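You operate a simulated robot arm through the tools that you are given. There is no shell and no other tool. Be economical: measure what you need, move in short steps, check, and stop when the job is done.

The job below is to be done with a simulated robot arm. You get a single attempt, and the scene is never put back.

JOB
Take the jar labelled "clean" from the ledge of the vice bench and put it on the top of the vice bench.

It is judged by the outcome, as a careful person would: the job done as asked, and still so three seconds after it is handed in. It fails if anything else is knocked over, pushed out of place, dropped, spilled or broken.

ROBOT AND FRAMES
A 7-joint arm with a two-finger parallel gripper, fixed in place. Base frame: the origin is at the foot of the arm, x ahead of it, y to its left, z up. Readings come in mm, degrees, newtons and seconds.
Its first joint turns from -66.0 to 66.0 degrees. Payload 2.6 kg.
Tool frame: the origin (TCP) lies between the finger pads and is the grasp point; the fingertips stand 30 mm ahead of it; z points along the fingers, y is the line along which they close. The gripper opens to 94 mm. The fingers are 28 mm wide and 10 mm thick; the gripper's body (50 by 96 mm) begins 55 mm behind the TCP.
Orientation is that of the tool frame in the base frame, as a unit quaternion [w, x, y, z]. With the fingers straight down and closing along the base's y, the tool's x points along the base's -x, its y along +y and its z along -z.

CONTROLS
- The arm moves only by the tool jog_arm. Its argument "moves" is a list of rows, each a list of 7 numbers: the turn, a rotation vector about the tool's x, y, z in degrees, then the shift along the tool's x, y, z in mm, then the closure, from 0 (fully open) to 1 (shut). In form: [[wx, wy, wz, x, y, z, jaw], ...]. A call has 1 to 8 rows; each row shifts and turns the commanded pose from where the row before left it, along the tool's axes as they then stand. Rows are played at 5 a second. More than 50 mm and 8.6 degrees between two rows, or a gripper value outside its range, and nothing of the call is played. Where a pose cannot be reached the arm comes as near as it can. A force on the tool above 40 N (or 10 N above the force at the start of the call, whichever is more), or a blocked arm, ends the call early, and 0.2 s more pass. The fingers move at their own pace (about 72 mm/s each) and stop on an object; they squeeze with about 24 N. The grip force told is the motor's: it shows also when the fingers shut on nothing. Time passes only in rows, and 0.2 s behind the last, so rows that do not move let the fingers close. The reply holds the time, the measured pose of the TCP, the force on the tool along the base axes, the opening and the grip force, in the units named above and with some noise, and new pictures: "views" is both (left out), scene, wrist or none.
- Cameras (640 x 400 px; columns grow to the right, rows downward): "scene" is fixed at [5.8, 419.5, 562.5]; the picture's right is [-0.94, -0.35, 0.00], its down [-0.24, 0.63, -0.74] and it looks along [0.26, -0.69, -0.67] (base axes); focal length 214 px, centre (320, 200). "wrist" rides on the gripper at [-37, 0, -58] in the tool frame; the picture's right is [0.00, -1.00, 0.00], its down [0.97, 0.00, -0.24] and it looks along [0.24, 0.00, 0.97] (tool axes); focal length 218 px, centre (320, 200). There is no depth. A picture from a camera that has moved, and an enlarged one, comes with that camera's place and axes in the base frame and with its lens. The place of the scene camera against the robot may be out by one fixed shift of up to 18 mm in any direction.
- zoom(camera, box): a new picture of the part [left, top, right, bottom] of that camera's present view, enlarged. The clock stands still meanwhile.
- close_job(): hands the job in; it is judged then, once.

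Go step by step. Nothing tells you positions but the pictures and the camera data: compare them with the known pose of the tool, close in by small moves and look again before you grip or let go. The budget is 90 turns and 150 pictures, counting those below and the enlarged ones. Unless the task says otherwise, let go and move clear before handing in, and close with one line.

The tools are called after "Call:" as a command line: name --pt "numbers of a row" for each row, then --argument value for the rest, lists and objects as JSON in quotes. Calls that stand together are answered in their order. jog_arm: Moves the arm, as the interface text tells. Its arguments: {"type":"object","properties":{"moves":{"type":"array","items":{"type":"array","items":{"type":"number"}}},"views":{"type":"string","enum":["both","scene","wrist","none"]}},"required":["moves"]} The other tools are called the same way: zoom (camera, box) takes an enlarged picture of a part of a camera's view; close_job () hands the job in.

At the start:

```text
clock: 0.0
tool_pos: [370.8, 40.2, 409.3]
orientation: [0.0, 0.0, 1.0, -0.001]
contact_force: [0.1, 0.0, -0.6]
width: 94.4
gripper_force: 0.0
```

scene: 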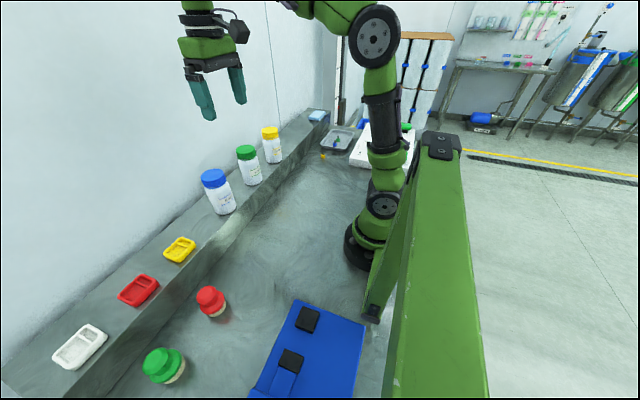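
wrist: 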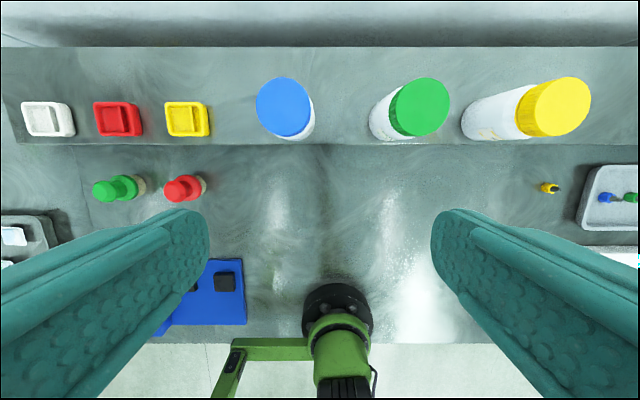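

I see three jars on the ledge along the wall. I'll zoom in to read the labels.

Call:
zoom --camera "scene" --box '[190, 110, 300, 220]'

Call:
zoom --camera "scene" --box '[200, 160, 245, 220]'

Call:
zoom --camera "scene" --box '[0, 200, 400, 400]'

```text
3.64 times, centred on (245, 165) of scene
camera zoom: at [5.8, 419.5, 562.5], right [-0.94, -0.35, 0.0], down [-0.24, 0.63, -0.74], along [0.26, -0.69, -0.67], focal length 780 px, centre (593, 327)
```

zoom: 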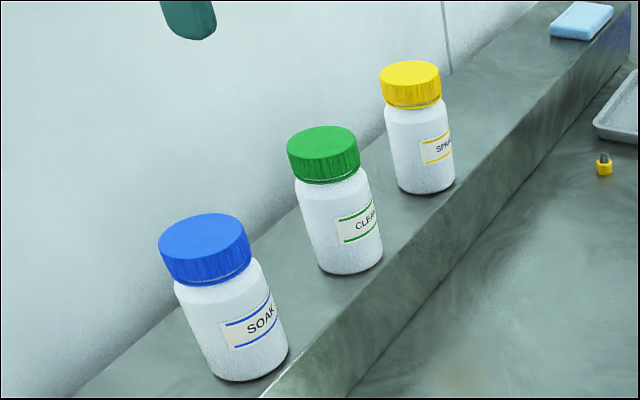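

```text
6.67 times, centred on (222, 190) of scene
camera zoom: at [5.8, 419.5, 562.5], right [-0.94, -0.35, 0.0], down [-0.24, 0.63, -0.74], along [0.26, -0.69, -0.67], focal length 1430 px, centre (970, 267)
```

zoom: 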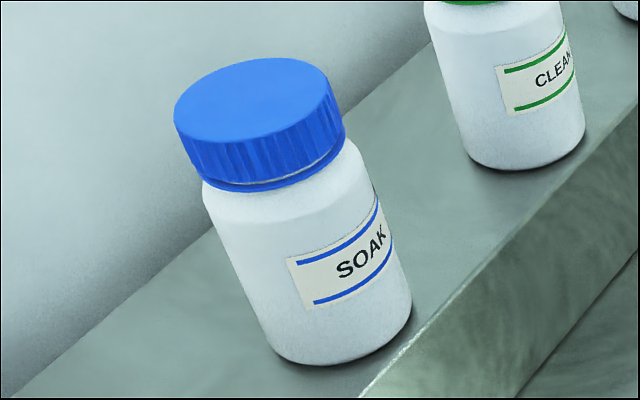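

```text
1.60 times, centred on (200, 300) of scene
camera zoom: at [5.8, 419.5, 562.5], right [-0.94, -0.35, 0.0], down [-0.24, 0.63, -0.74], along [0.26, -0.69, -0.67], focal length 343 px, centre (512, 40)
```

zoom: 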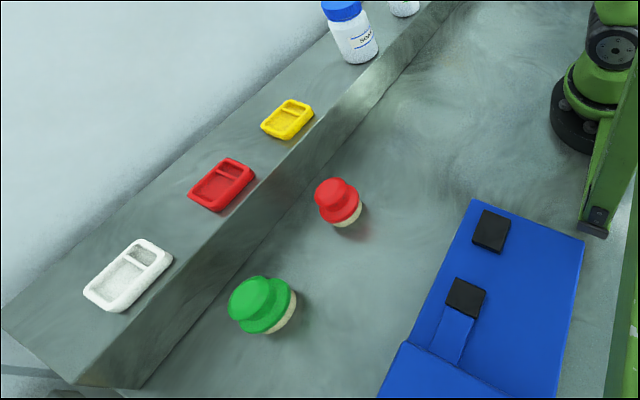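

The green-capped jar is "CLEAN", roughly at (448, -65), top near z≈225-240. I'll move above it, staying high, for a second wrist view.

Call:
jog_arm --pt "0 0 0 -20 -35 10 0" --pt "0 0 0 -20 -35 10 0" --pt "0 0 0 -20 -35 10 0" --pt "0 0 0 0 0 0 0"

```text
clock: 1.0
tool_pos: [433.4, -67.0, 380.8]
orientation: [0.0, 0.0, 1.0, 0.0]
contact_force: [-0.2, 0.1, 0.4]
width: 93.9
gripper_force: 0.0
camera wrist: at [470.8, -66.4, 438.9], right [0.0, -1.0, 0.0], down [-0.97, 0.0, 0.24], along [-0.24, 0.0, -0.97], focal length 218 px, centre (320, 200)
```

scene: 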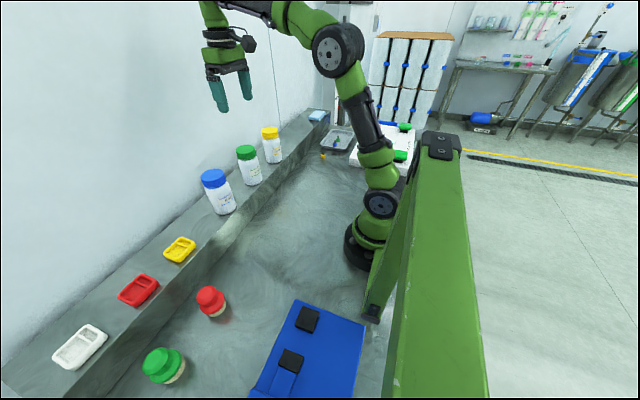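
wrist: 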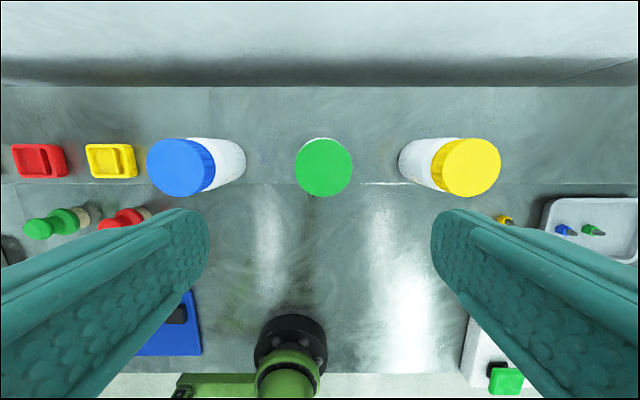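

The "clean" jar's cap is around (451, -70), top at z≈230. I'll centre over it and go lower, then measure again.

Call:
jog_arm --pt "0 0 0 -8 -2 30 0" --pt "0 0 0 -8 -2 30 0" --pt "0 0 0 0 0 25 0" --pt "0 0 0 0 0 0 0"

```text
clock: 2.0
tool_pos: [446.3, -68.8, 294.8]
orientation: [0.0, -0.001, 1.0, -0.001]
contact_force: [0.3, -0.3, 0.3]
width: 94.2
gripper_force: 0.0
camera wrist: at [483.7, -68.9, 353.3], right [0.0, -1.0, 0.0], down [-0.97, 0.0, 0.24], along [-0.24, 0.0, -0.97], focal length 218 px, centre (320, 200)
```

scene: 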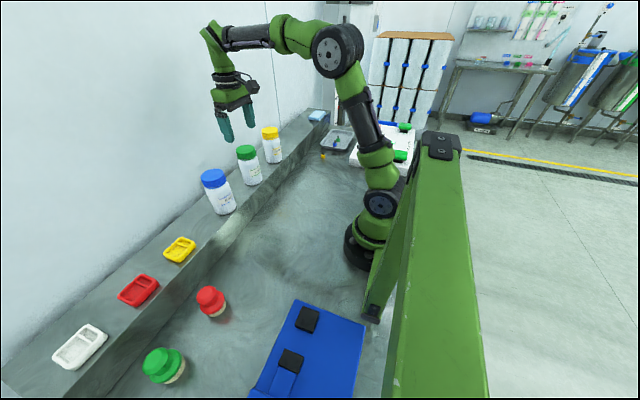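
wrist: 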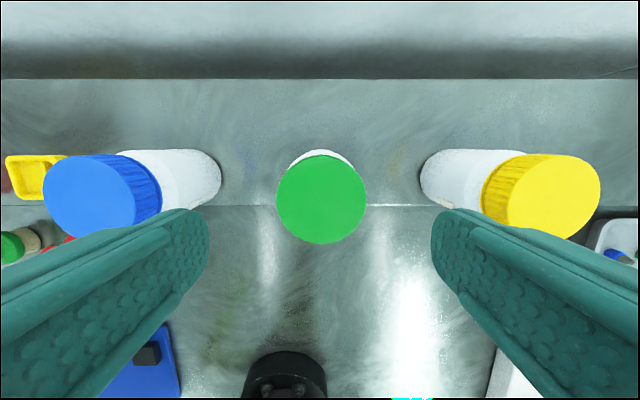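

Triangulating again gives the cap top at z≈212, centre about (449, -69.5). The ledge comes out at z≈90 and the bench top near z≈0. I'll descend with the fingers around the jar, watching for contact.

Call:
jog_arm --pt "0 0 0 -2.5 -0.5 20 0" --pt "0 0 0 0 0 20 0" --pt "0 0 0 0 0 20 0" --pt "0 0 0 0 0 0 0"

```text
clock: 3.0
tool_pos: [450.0, -70.1, 235.5]
orientation: [0.001, 0.0, 1.0, 0.0]
contact_force: [-0.9, -0.5, 0.0]
width: 94.1
gripper_force: 0.0
camera wrist: at [488.2, -69.3, 293.5], right [0.0, -1.0, 0.0], down [-0.97, 0.0, 0.24], along [-0.24, 0.0, -0.97], focal length 218 px, centre (320, 200)
```

scene: 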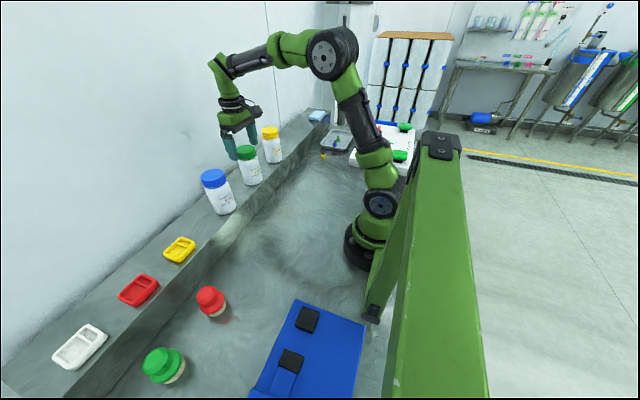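
wrist: 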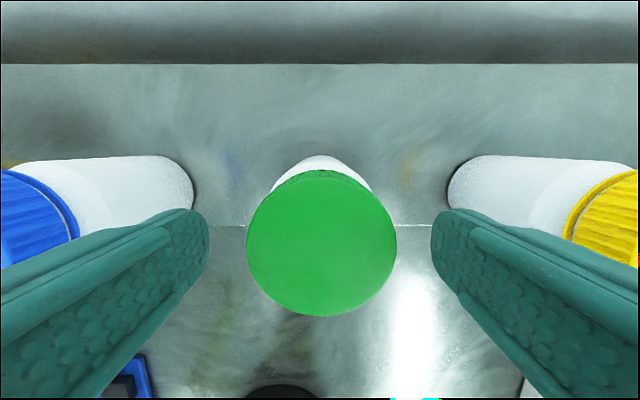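

The cap is centred at about (451.5, -70), top z≈215, with clearance on both sides. I'll lower to TCP z≈182 and close.

Call:
jog_arm --pt "0 0 0 -1.5 0 18 0" --pt "0 0 0 0 0 18 0" --pt "0 0 0 0 0 17 0" --pt "0 0 0 0 0 0 0"

```text
clock: 4.0
tool_pos: [450.9, -69.2, 180.7]
orientation: [0.0, 0.0, 1.0, 0.0]
contact_force: [0.7, 0.6, 0.4]
width: 94.2
gripper_force: 0.0
camera wrist: at [488.6, -70.4, 239.6], right [0.0, -1.0, 0.0], down [-0.97, 0.0, 0.24], along [-0.24, 0.0, -0.97], focal length 218 px, centre (320, 200)
```

scene: 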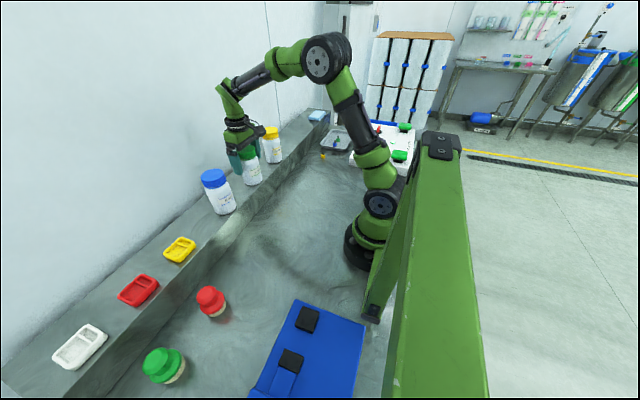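
wrist: 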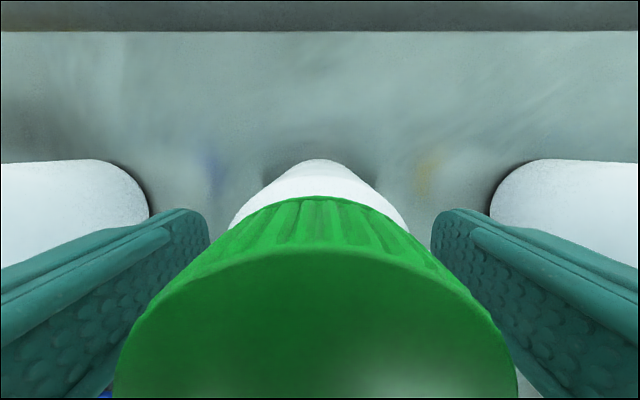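

The jar sits between the fingers. I'll close on it.

Call:
jog_arm --pt "0 0 0 0 0 0 0.4" --pt "0 0 0 0 0 0 0.7" --pt "0 0 0 0 0 0 1" --pt "0 0 0 0 0 0 1" --pt "0 0 0 0 0 0 1" --views "wrist"

```text
clock: 5.2
tool_pos: [451.4, -71.3, 181.2]
orientation: [0.0, 0.0, 1.0, 0.0]
contact_force: [0.5, -0.5, 0.3]
width: 63.3
gripper_force: 24.3
camera wrist: at [488.6, -70.4, 239.9], right [0.0, -1.0, 0.0], down [-0.97, 0.0, 0.24], along [-0.24, 0.0, -0.97], focal length 218 px, centre (320, 200)
```

wrist: 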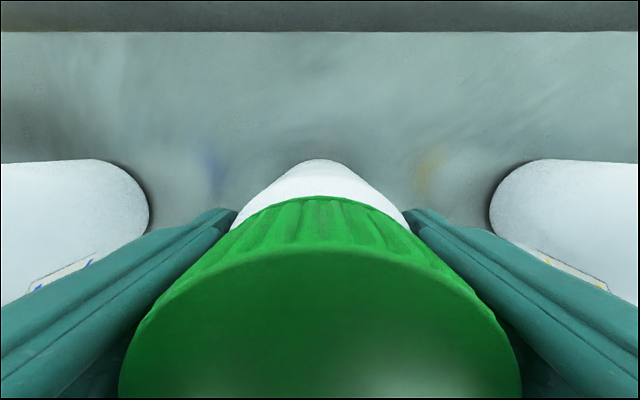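

Gripped at 63 mm and 24 N. I'll lift straight up gently.

Call:
jog_arm --pt "0 0 0 0 0 -8 1" --pt "0 0 0 0 0 -15 1" --pt "0 0 0 0 0 -20 1" --pt "0 0 0 0 0 -20 1" --pt "0 0 0 0 0 0 1"

```text
clock: 6.4
tool_pos: [451.7, -69.1, 244.4]
orientation: [0.0, 0.0, 1.0, 0.0]
contact_force: [0.6, -0.1, -0.9]
width: 63.4
gripper_force: 24.3
camera wrist: at [489.6, -69.8, 303.7], right [0.0, -1.0, 0.0], down [-0.97, 0.0, 0.24], along [-0.24, 0.0, -0.97], focal length 218 px, centre (320, 200)
```

scene: 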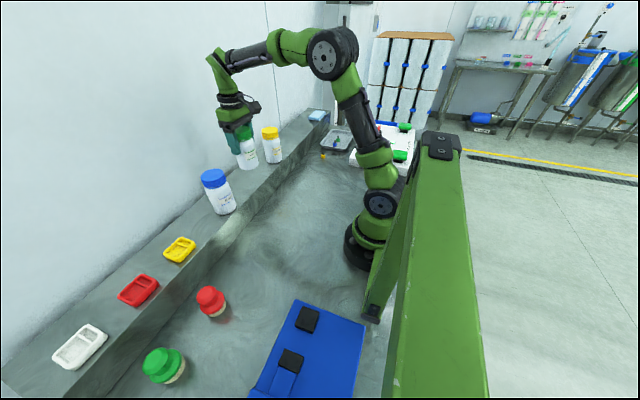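
wrist: 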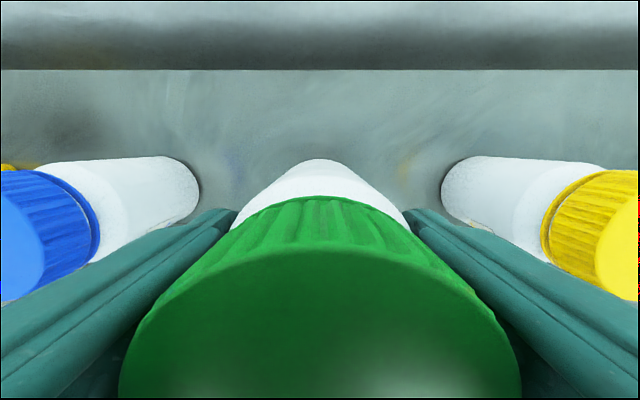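

The jar is held securely and is clear of the ledge. I'll move it back toward the robot, over the open bench top near (325, -40).

Call:
jog_arm --pt "0 0 0 10 0 0 1" --pt "0 0 0 20 5 0 1" --pt "0 0 0 25 7 0 1" --pt "0 0 0 25 8 0 1" --pt "0 0 0 25 7 0 1" --pt "0 0 0 20 3 0 1" --pt "0 0 0 0 0 0 1"

```text
clock: 8.0
tool_pos: [325.7, -38.2, 245.7]
orientation: [0.0, 0.0, 1.0, 0.0]
contact_force: [-1.0, 0.6, 0.3]
width: 63.4
gripper_force: 24.3
camera wrist: at [363.8, -39.0, 304.2], right [0.0, -1.0, 0.0], down [-0.97, 0.0, 0.24], along [-0.24, 0.0, -0.97], focal length 218 px, centre (320, 200)
```

scene: 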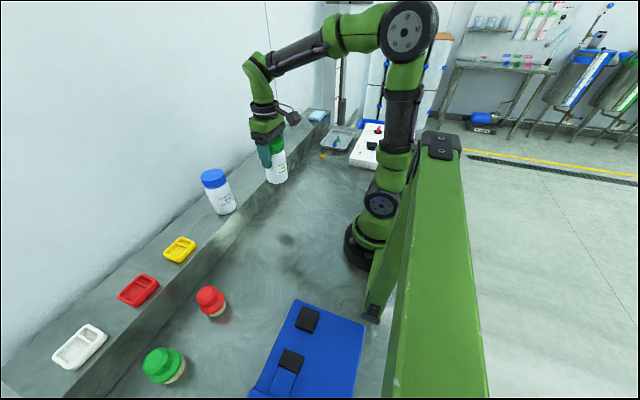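
wrist: 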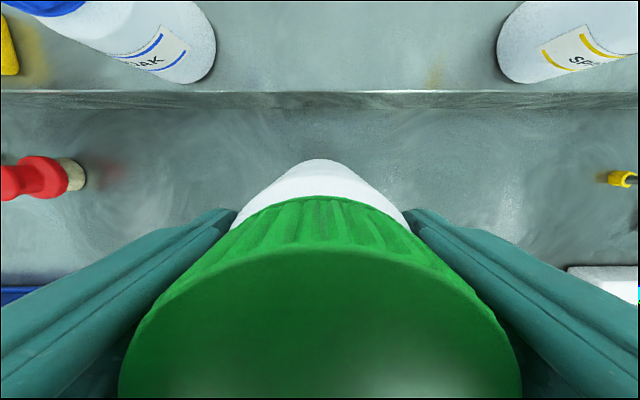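

The bench top triangulates to about z≈0-10, so I expect contact around TCP z≈90-100. I'll lower most of the way and then look.

Call:
jog_arm --pt "0 0 0 0 0 15 1" --pt "0 0 0 0 0 25 1" --pt "0 0 0 0 0 25 1" --pt "0 0 0 0 0 20 1" --pt "0 0 0 0 0 15 1" --pt "0 0 0 0 0 8 1" --pt "0 0 0 0 0 0 1"

```text
clock: 9.6
tool_pos: [325.7, -39.9, 136.5]
orientation: [0.0, -0.001, 1.0, 0.0]
contact_force: [-0.6, 0.1, -0.3]
width: 63.2
gripper_force: 23.5
camera wrist: at [363.8, -39.4, 194.4], right [0.0, -1.0, 0.0], down [-0.97, 0.0, 0.24], along [-0.24, 0.0, -0.97], focal length 218 px, centre (320, 200)
```

scene: 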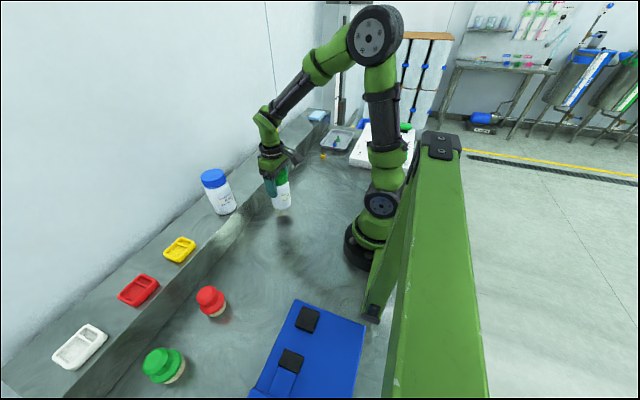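
wrist: 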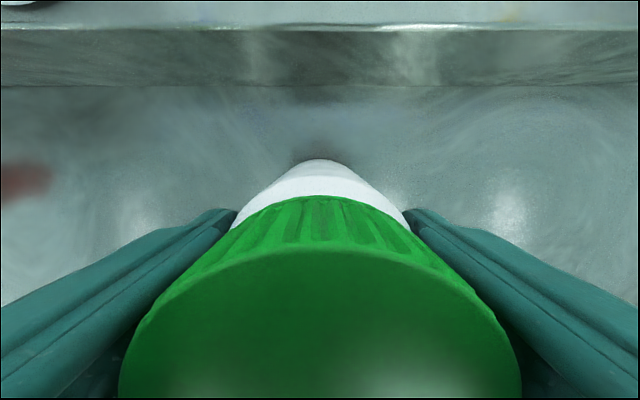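

The ledge is at z≈91 and the bench at z≈0, so contact should come at TCP≈90. I'll lower to about 100, then creep down.

Call:
jog_arm --pt "0 0 0 0 0 12 1" --pt "0 0 0 0 0 12 1" --pt "0 0 0 0 0 8 1" --pt "0 0 0 0 0 3 1" --pt "0 0 0 0 0 0 1"

```text
clock: 10.8
tool_pos: [326.0, -39.1, 100.6]
orientation: [0.0, 0.0, 1.0, 0.0]
contact_force: [-0.5, 0.1, -0.8]
width: 63.1
gripper_force: 24.1
camera wrist: at [362.5, -38.5, 160.2], right [0.0, -1.0, 0.0], down [-0.97, 0.0, 0.24], along [-0.24, 0.0, -0.97], focal length 218 px, centre (320, 200)
```

scene: 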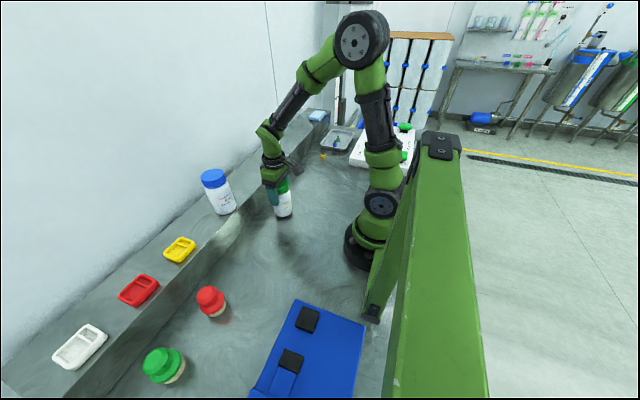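
wrist: 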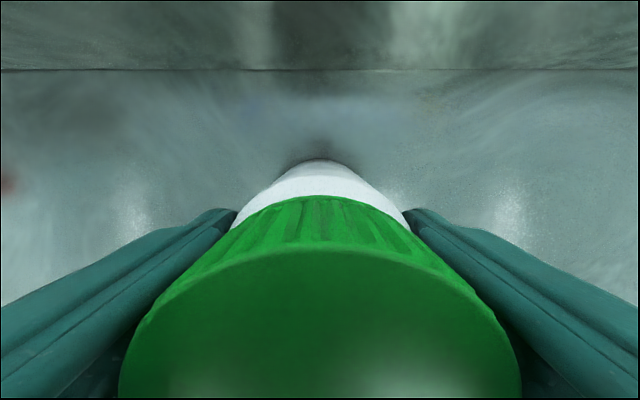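

Still free. I'll creep down in 2 mm steps and watch the force.

Call:
jog_arm --pt "0 0 0 0 0 2 1" --pt "0 0 0 0 0 2 1" --pt "0 0 0 0 0 2 1" --pt "0 0 0 0 0 0 1" --views "none"

Call:
jog_arm --pt "0 0 0 0 0 1 1" --pt "0 0 0 0 0 1 1" --pt "0 0 0 0 0 0 1" --views "scene"

```text
clock: 11.8
tool_pos: [326.0, -38.2, 94.5]
orientation: [0.0, 0.0, 1.0, 0.001]
contact_force: [0.4, -1.0, -0.8]
width: 63.2
gripper_force: 23.4
```

```text
clock: 12.6
tool_pos: [326.0, -38.7, 94.0]
orientation: [0.0, 0.001, 1.0, 0.0]
contact_force: [0.0, 0.9, -1.9]
width: 63.5
gripper_force: 24.5
```

scene: 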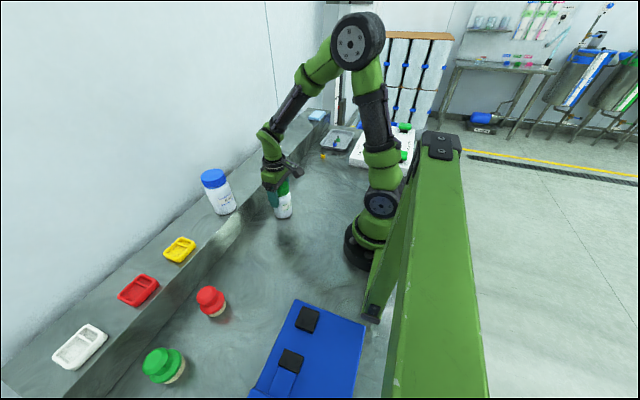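

Barely any force yet. I'll keep creeping down one millimetre at a time.

Call:
jog_arm --pt "0 0 0 0 0 1 1" --pt "0 0 0 0 0 1 1" --pt "0 0 0 0 0 0 1" --views "none"

```text
clock: 13.4
tool_pos: [324.1, -39.6, 92.0]
orientation: [0.0, 0.0, 1.0, 0.001]
contact_force: [0.0, 0.6, -0.3]
width: 63.2
gripper_force: 23.9
```

Call:
jog_arm --pt "0 0 0 0 0 1 1" --pt "0 0 0 0 0 1 1" --pt "0 0 0 0 0 0 1" --views "none"

```text
clock: 14.2
tool_pos: [326.0, -40.2, 90.8]
orientation: [0.001, 0.001, 1.0, -0.001]
contact_force: [-2.1, 1.9, 16.7]
width: 63.4
gripper_force: 23.8
```

Force has risen to about 17 N upward, so the jar is on the bench top. I'll open gently.

Call:
jog_arm --pt "0 0 0 0 0 -0.5 0.28" --pt "0 0 0 0 0 0 0.2" --pt "0 0 0 0 0 0 0" --pt "0 0 0 0 0 0 0" --pt "0 0 0 0 0 0 0"

```text
clock: 15.4
tool_pos: [324.7, -39.6, 90.8]
orientation: [-0.001, 0.0, 1.0, -0.001]
contact_force: [0.5, 0.3, 0.0]
width: 94.1
gripper_force: 0.0
camera wrist: at [363.0, -39.7, 148.9], right [0.0, -1.0, 0.0], down [-0.97, 0.0, 0.24], along [-0.24, 0.0, -0.97], focal length 218 px, centre (320, 200)
```

scene: 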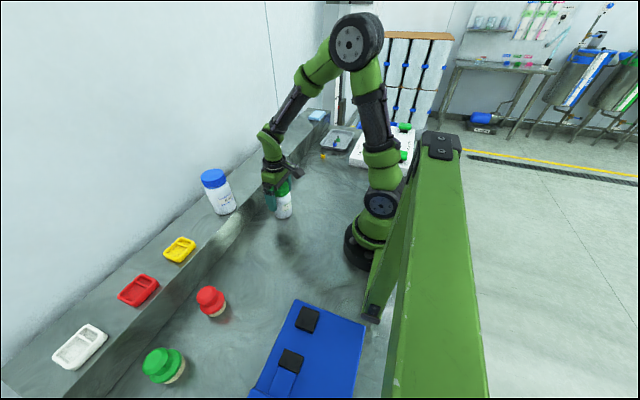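
wrist: 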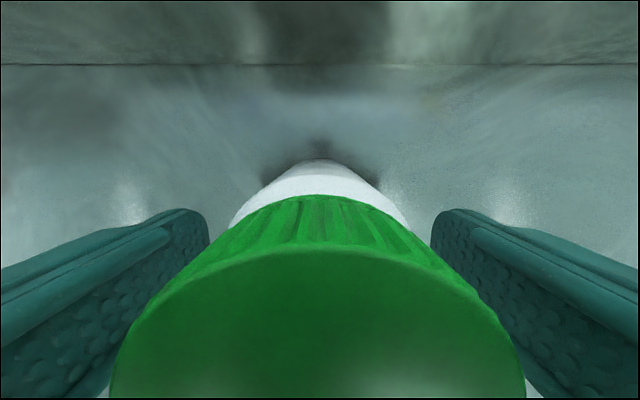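

The jar stands free between the open fingers. I'll withdraw straight up.

Call:
jog_arm --pt "0 0 0 0 0 -15 0" --pt "0 0 0 0 0 -25 0" --pt "0 0 0 0 0 -30 0" --pt "0 0 0 0 0 -35 0" --pt "0 0 0 0 0 -35 0" --pt "0 0 0 0 0 -35 0" --pt "0 0 0 0 0 0 0"

```text
clock: 17.0
tool_pos: [326.0, -36.4, 264.9]
orientation: [0.001, 0.001, 1.0, 0.0]
contact_force: [0.3, 0.6, -0.5]
width: 94.0
gripper_force: 0.1
camera wrist: at [362.6, -36.2, 324.3], right [0.0, -1.0, 0.0], down [-0.97, 0.0, 0.24], along [-0.24, 0.0, -0.97], focal length 218 px, centre (320, 200)
```

scene: 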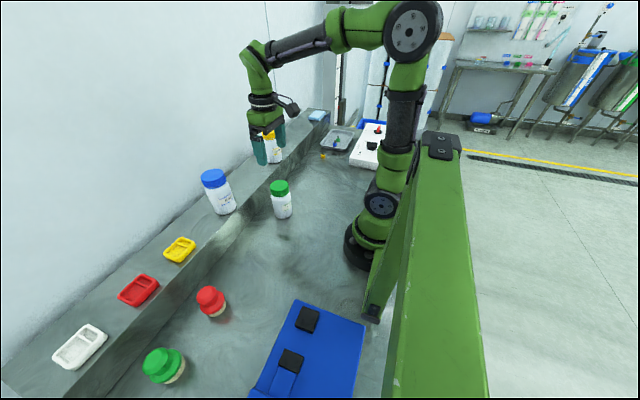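
wrist: 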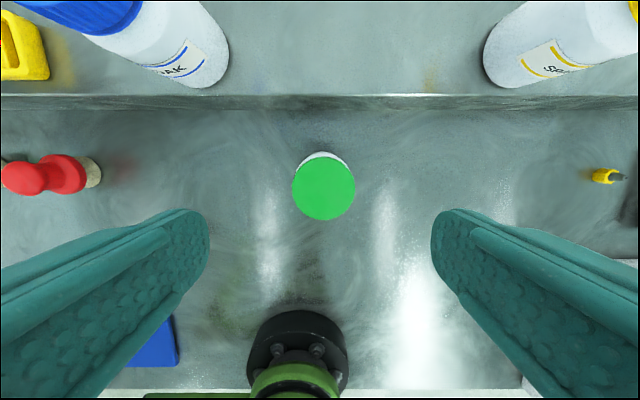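

The "clean" jar stands upright on the bench top, the other items look undisturbed, and the gripper is clear. I'm handing in.

Call:
close_job

```text
The job is handed in.
```

The jar labelled "clean" is now standing upright on the top of the vice bench, and nothing else appears to have been moved.
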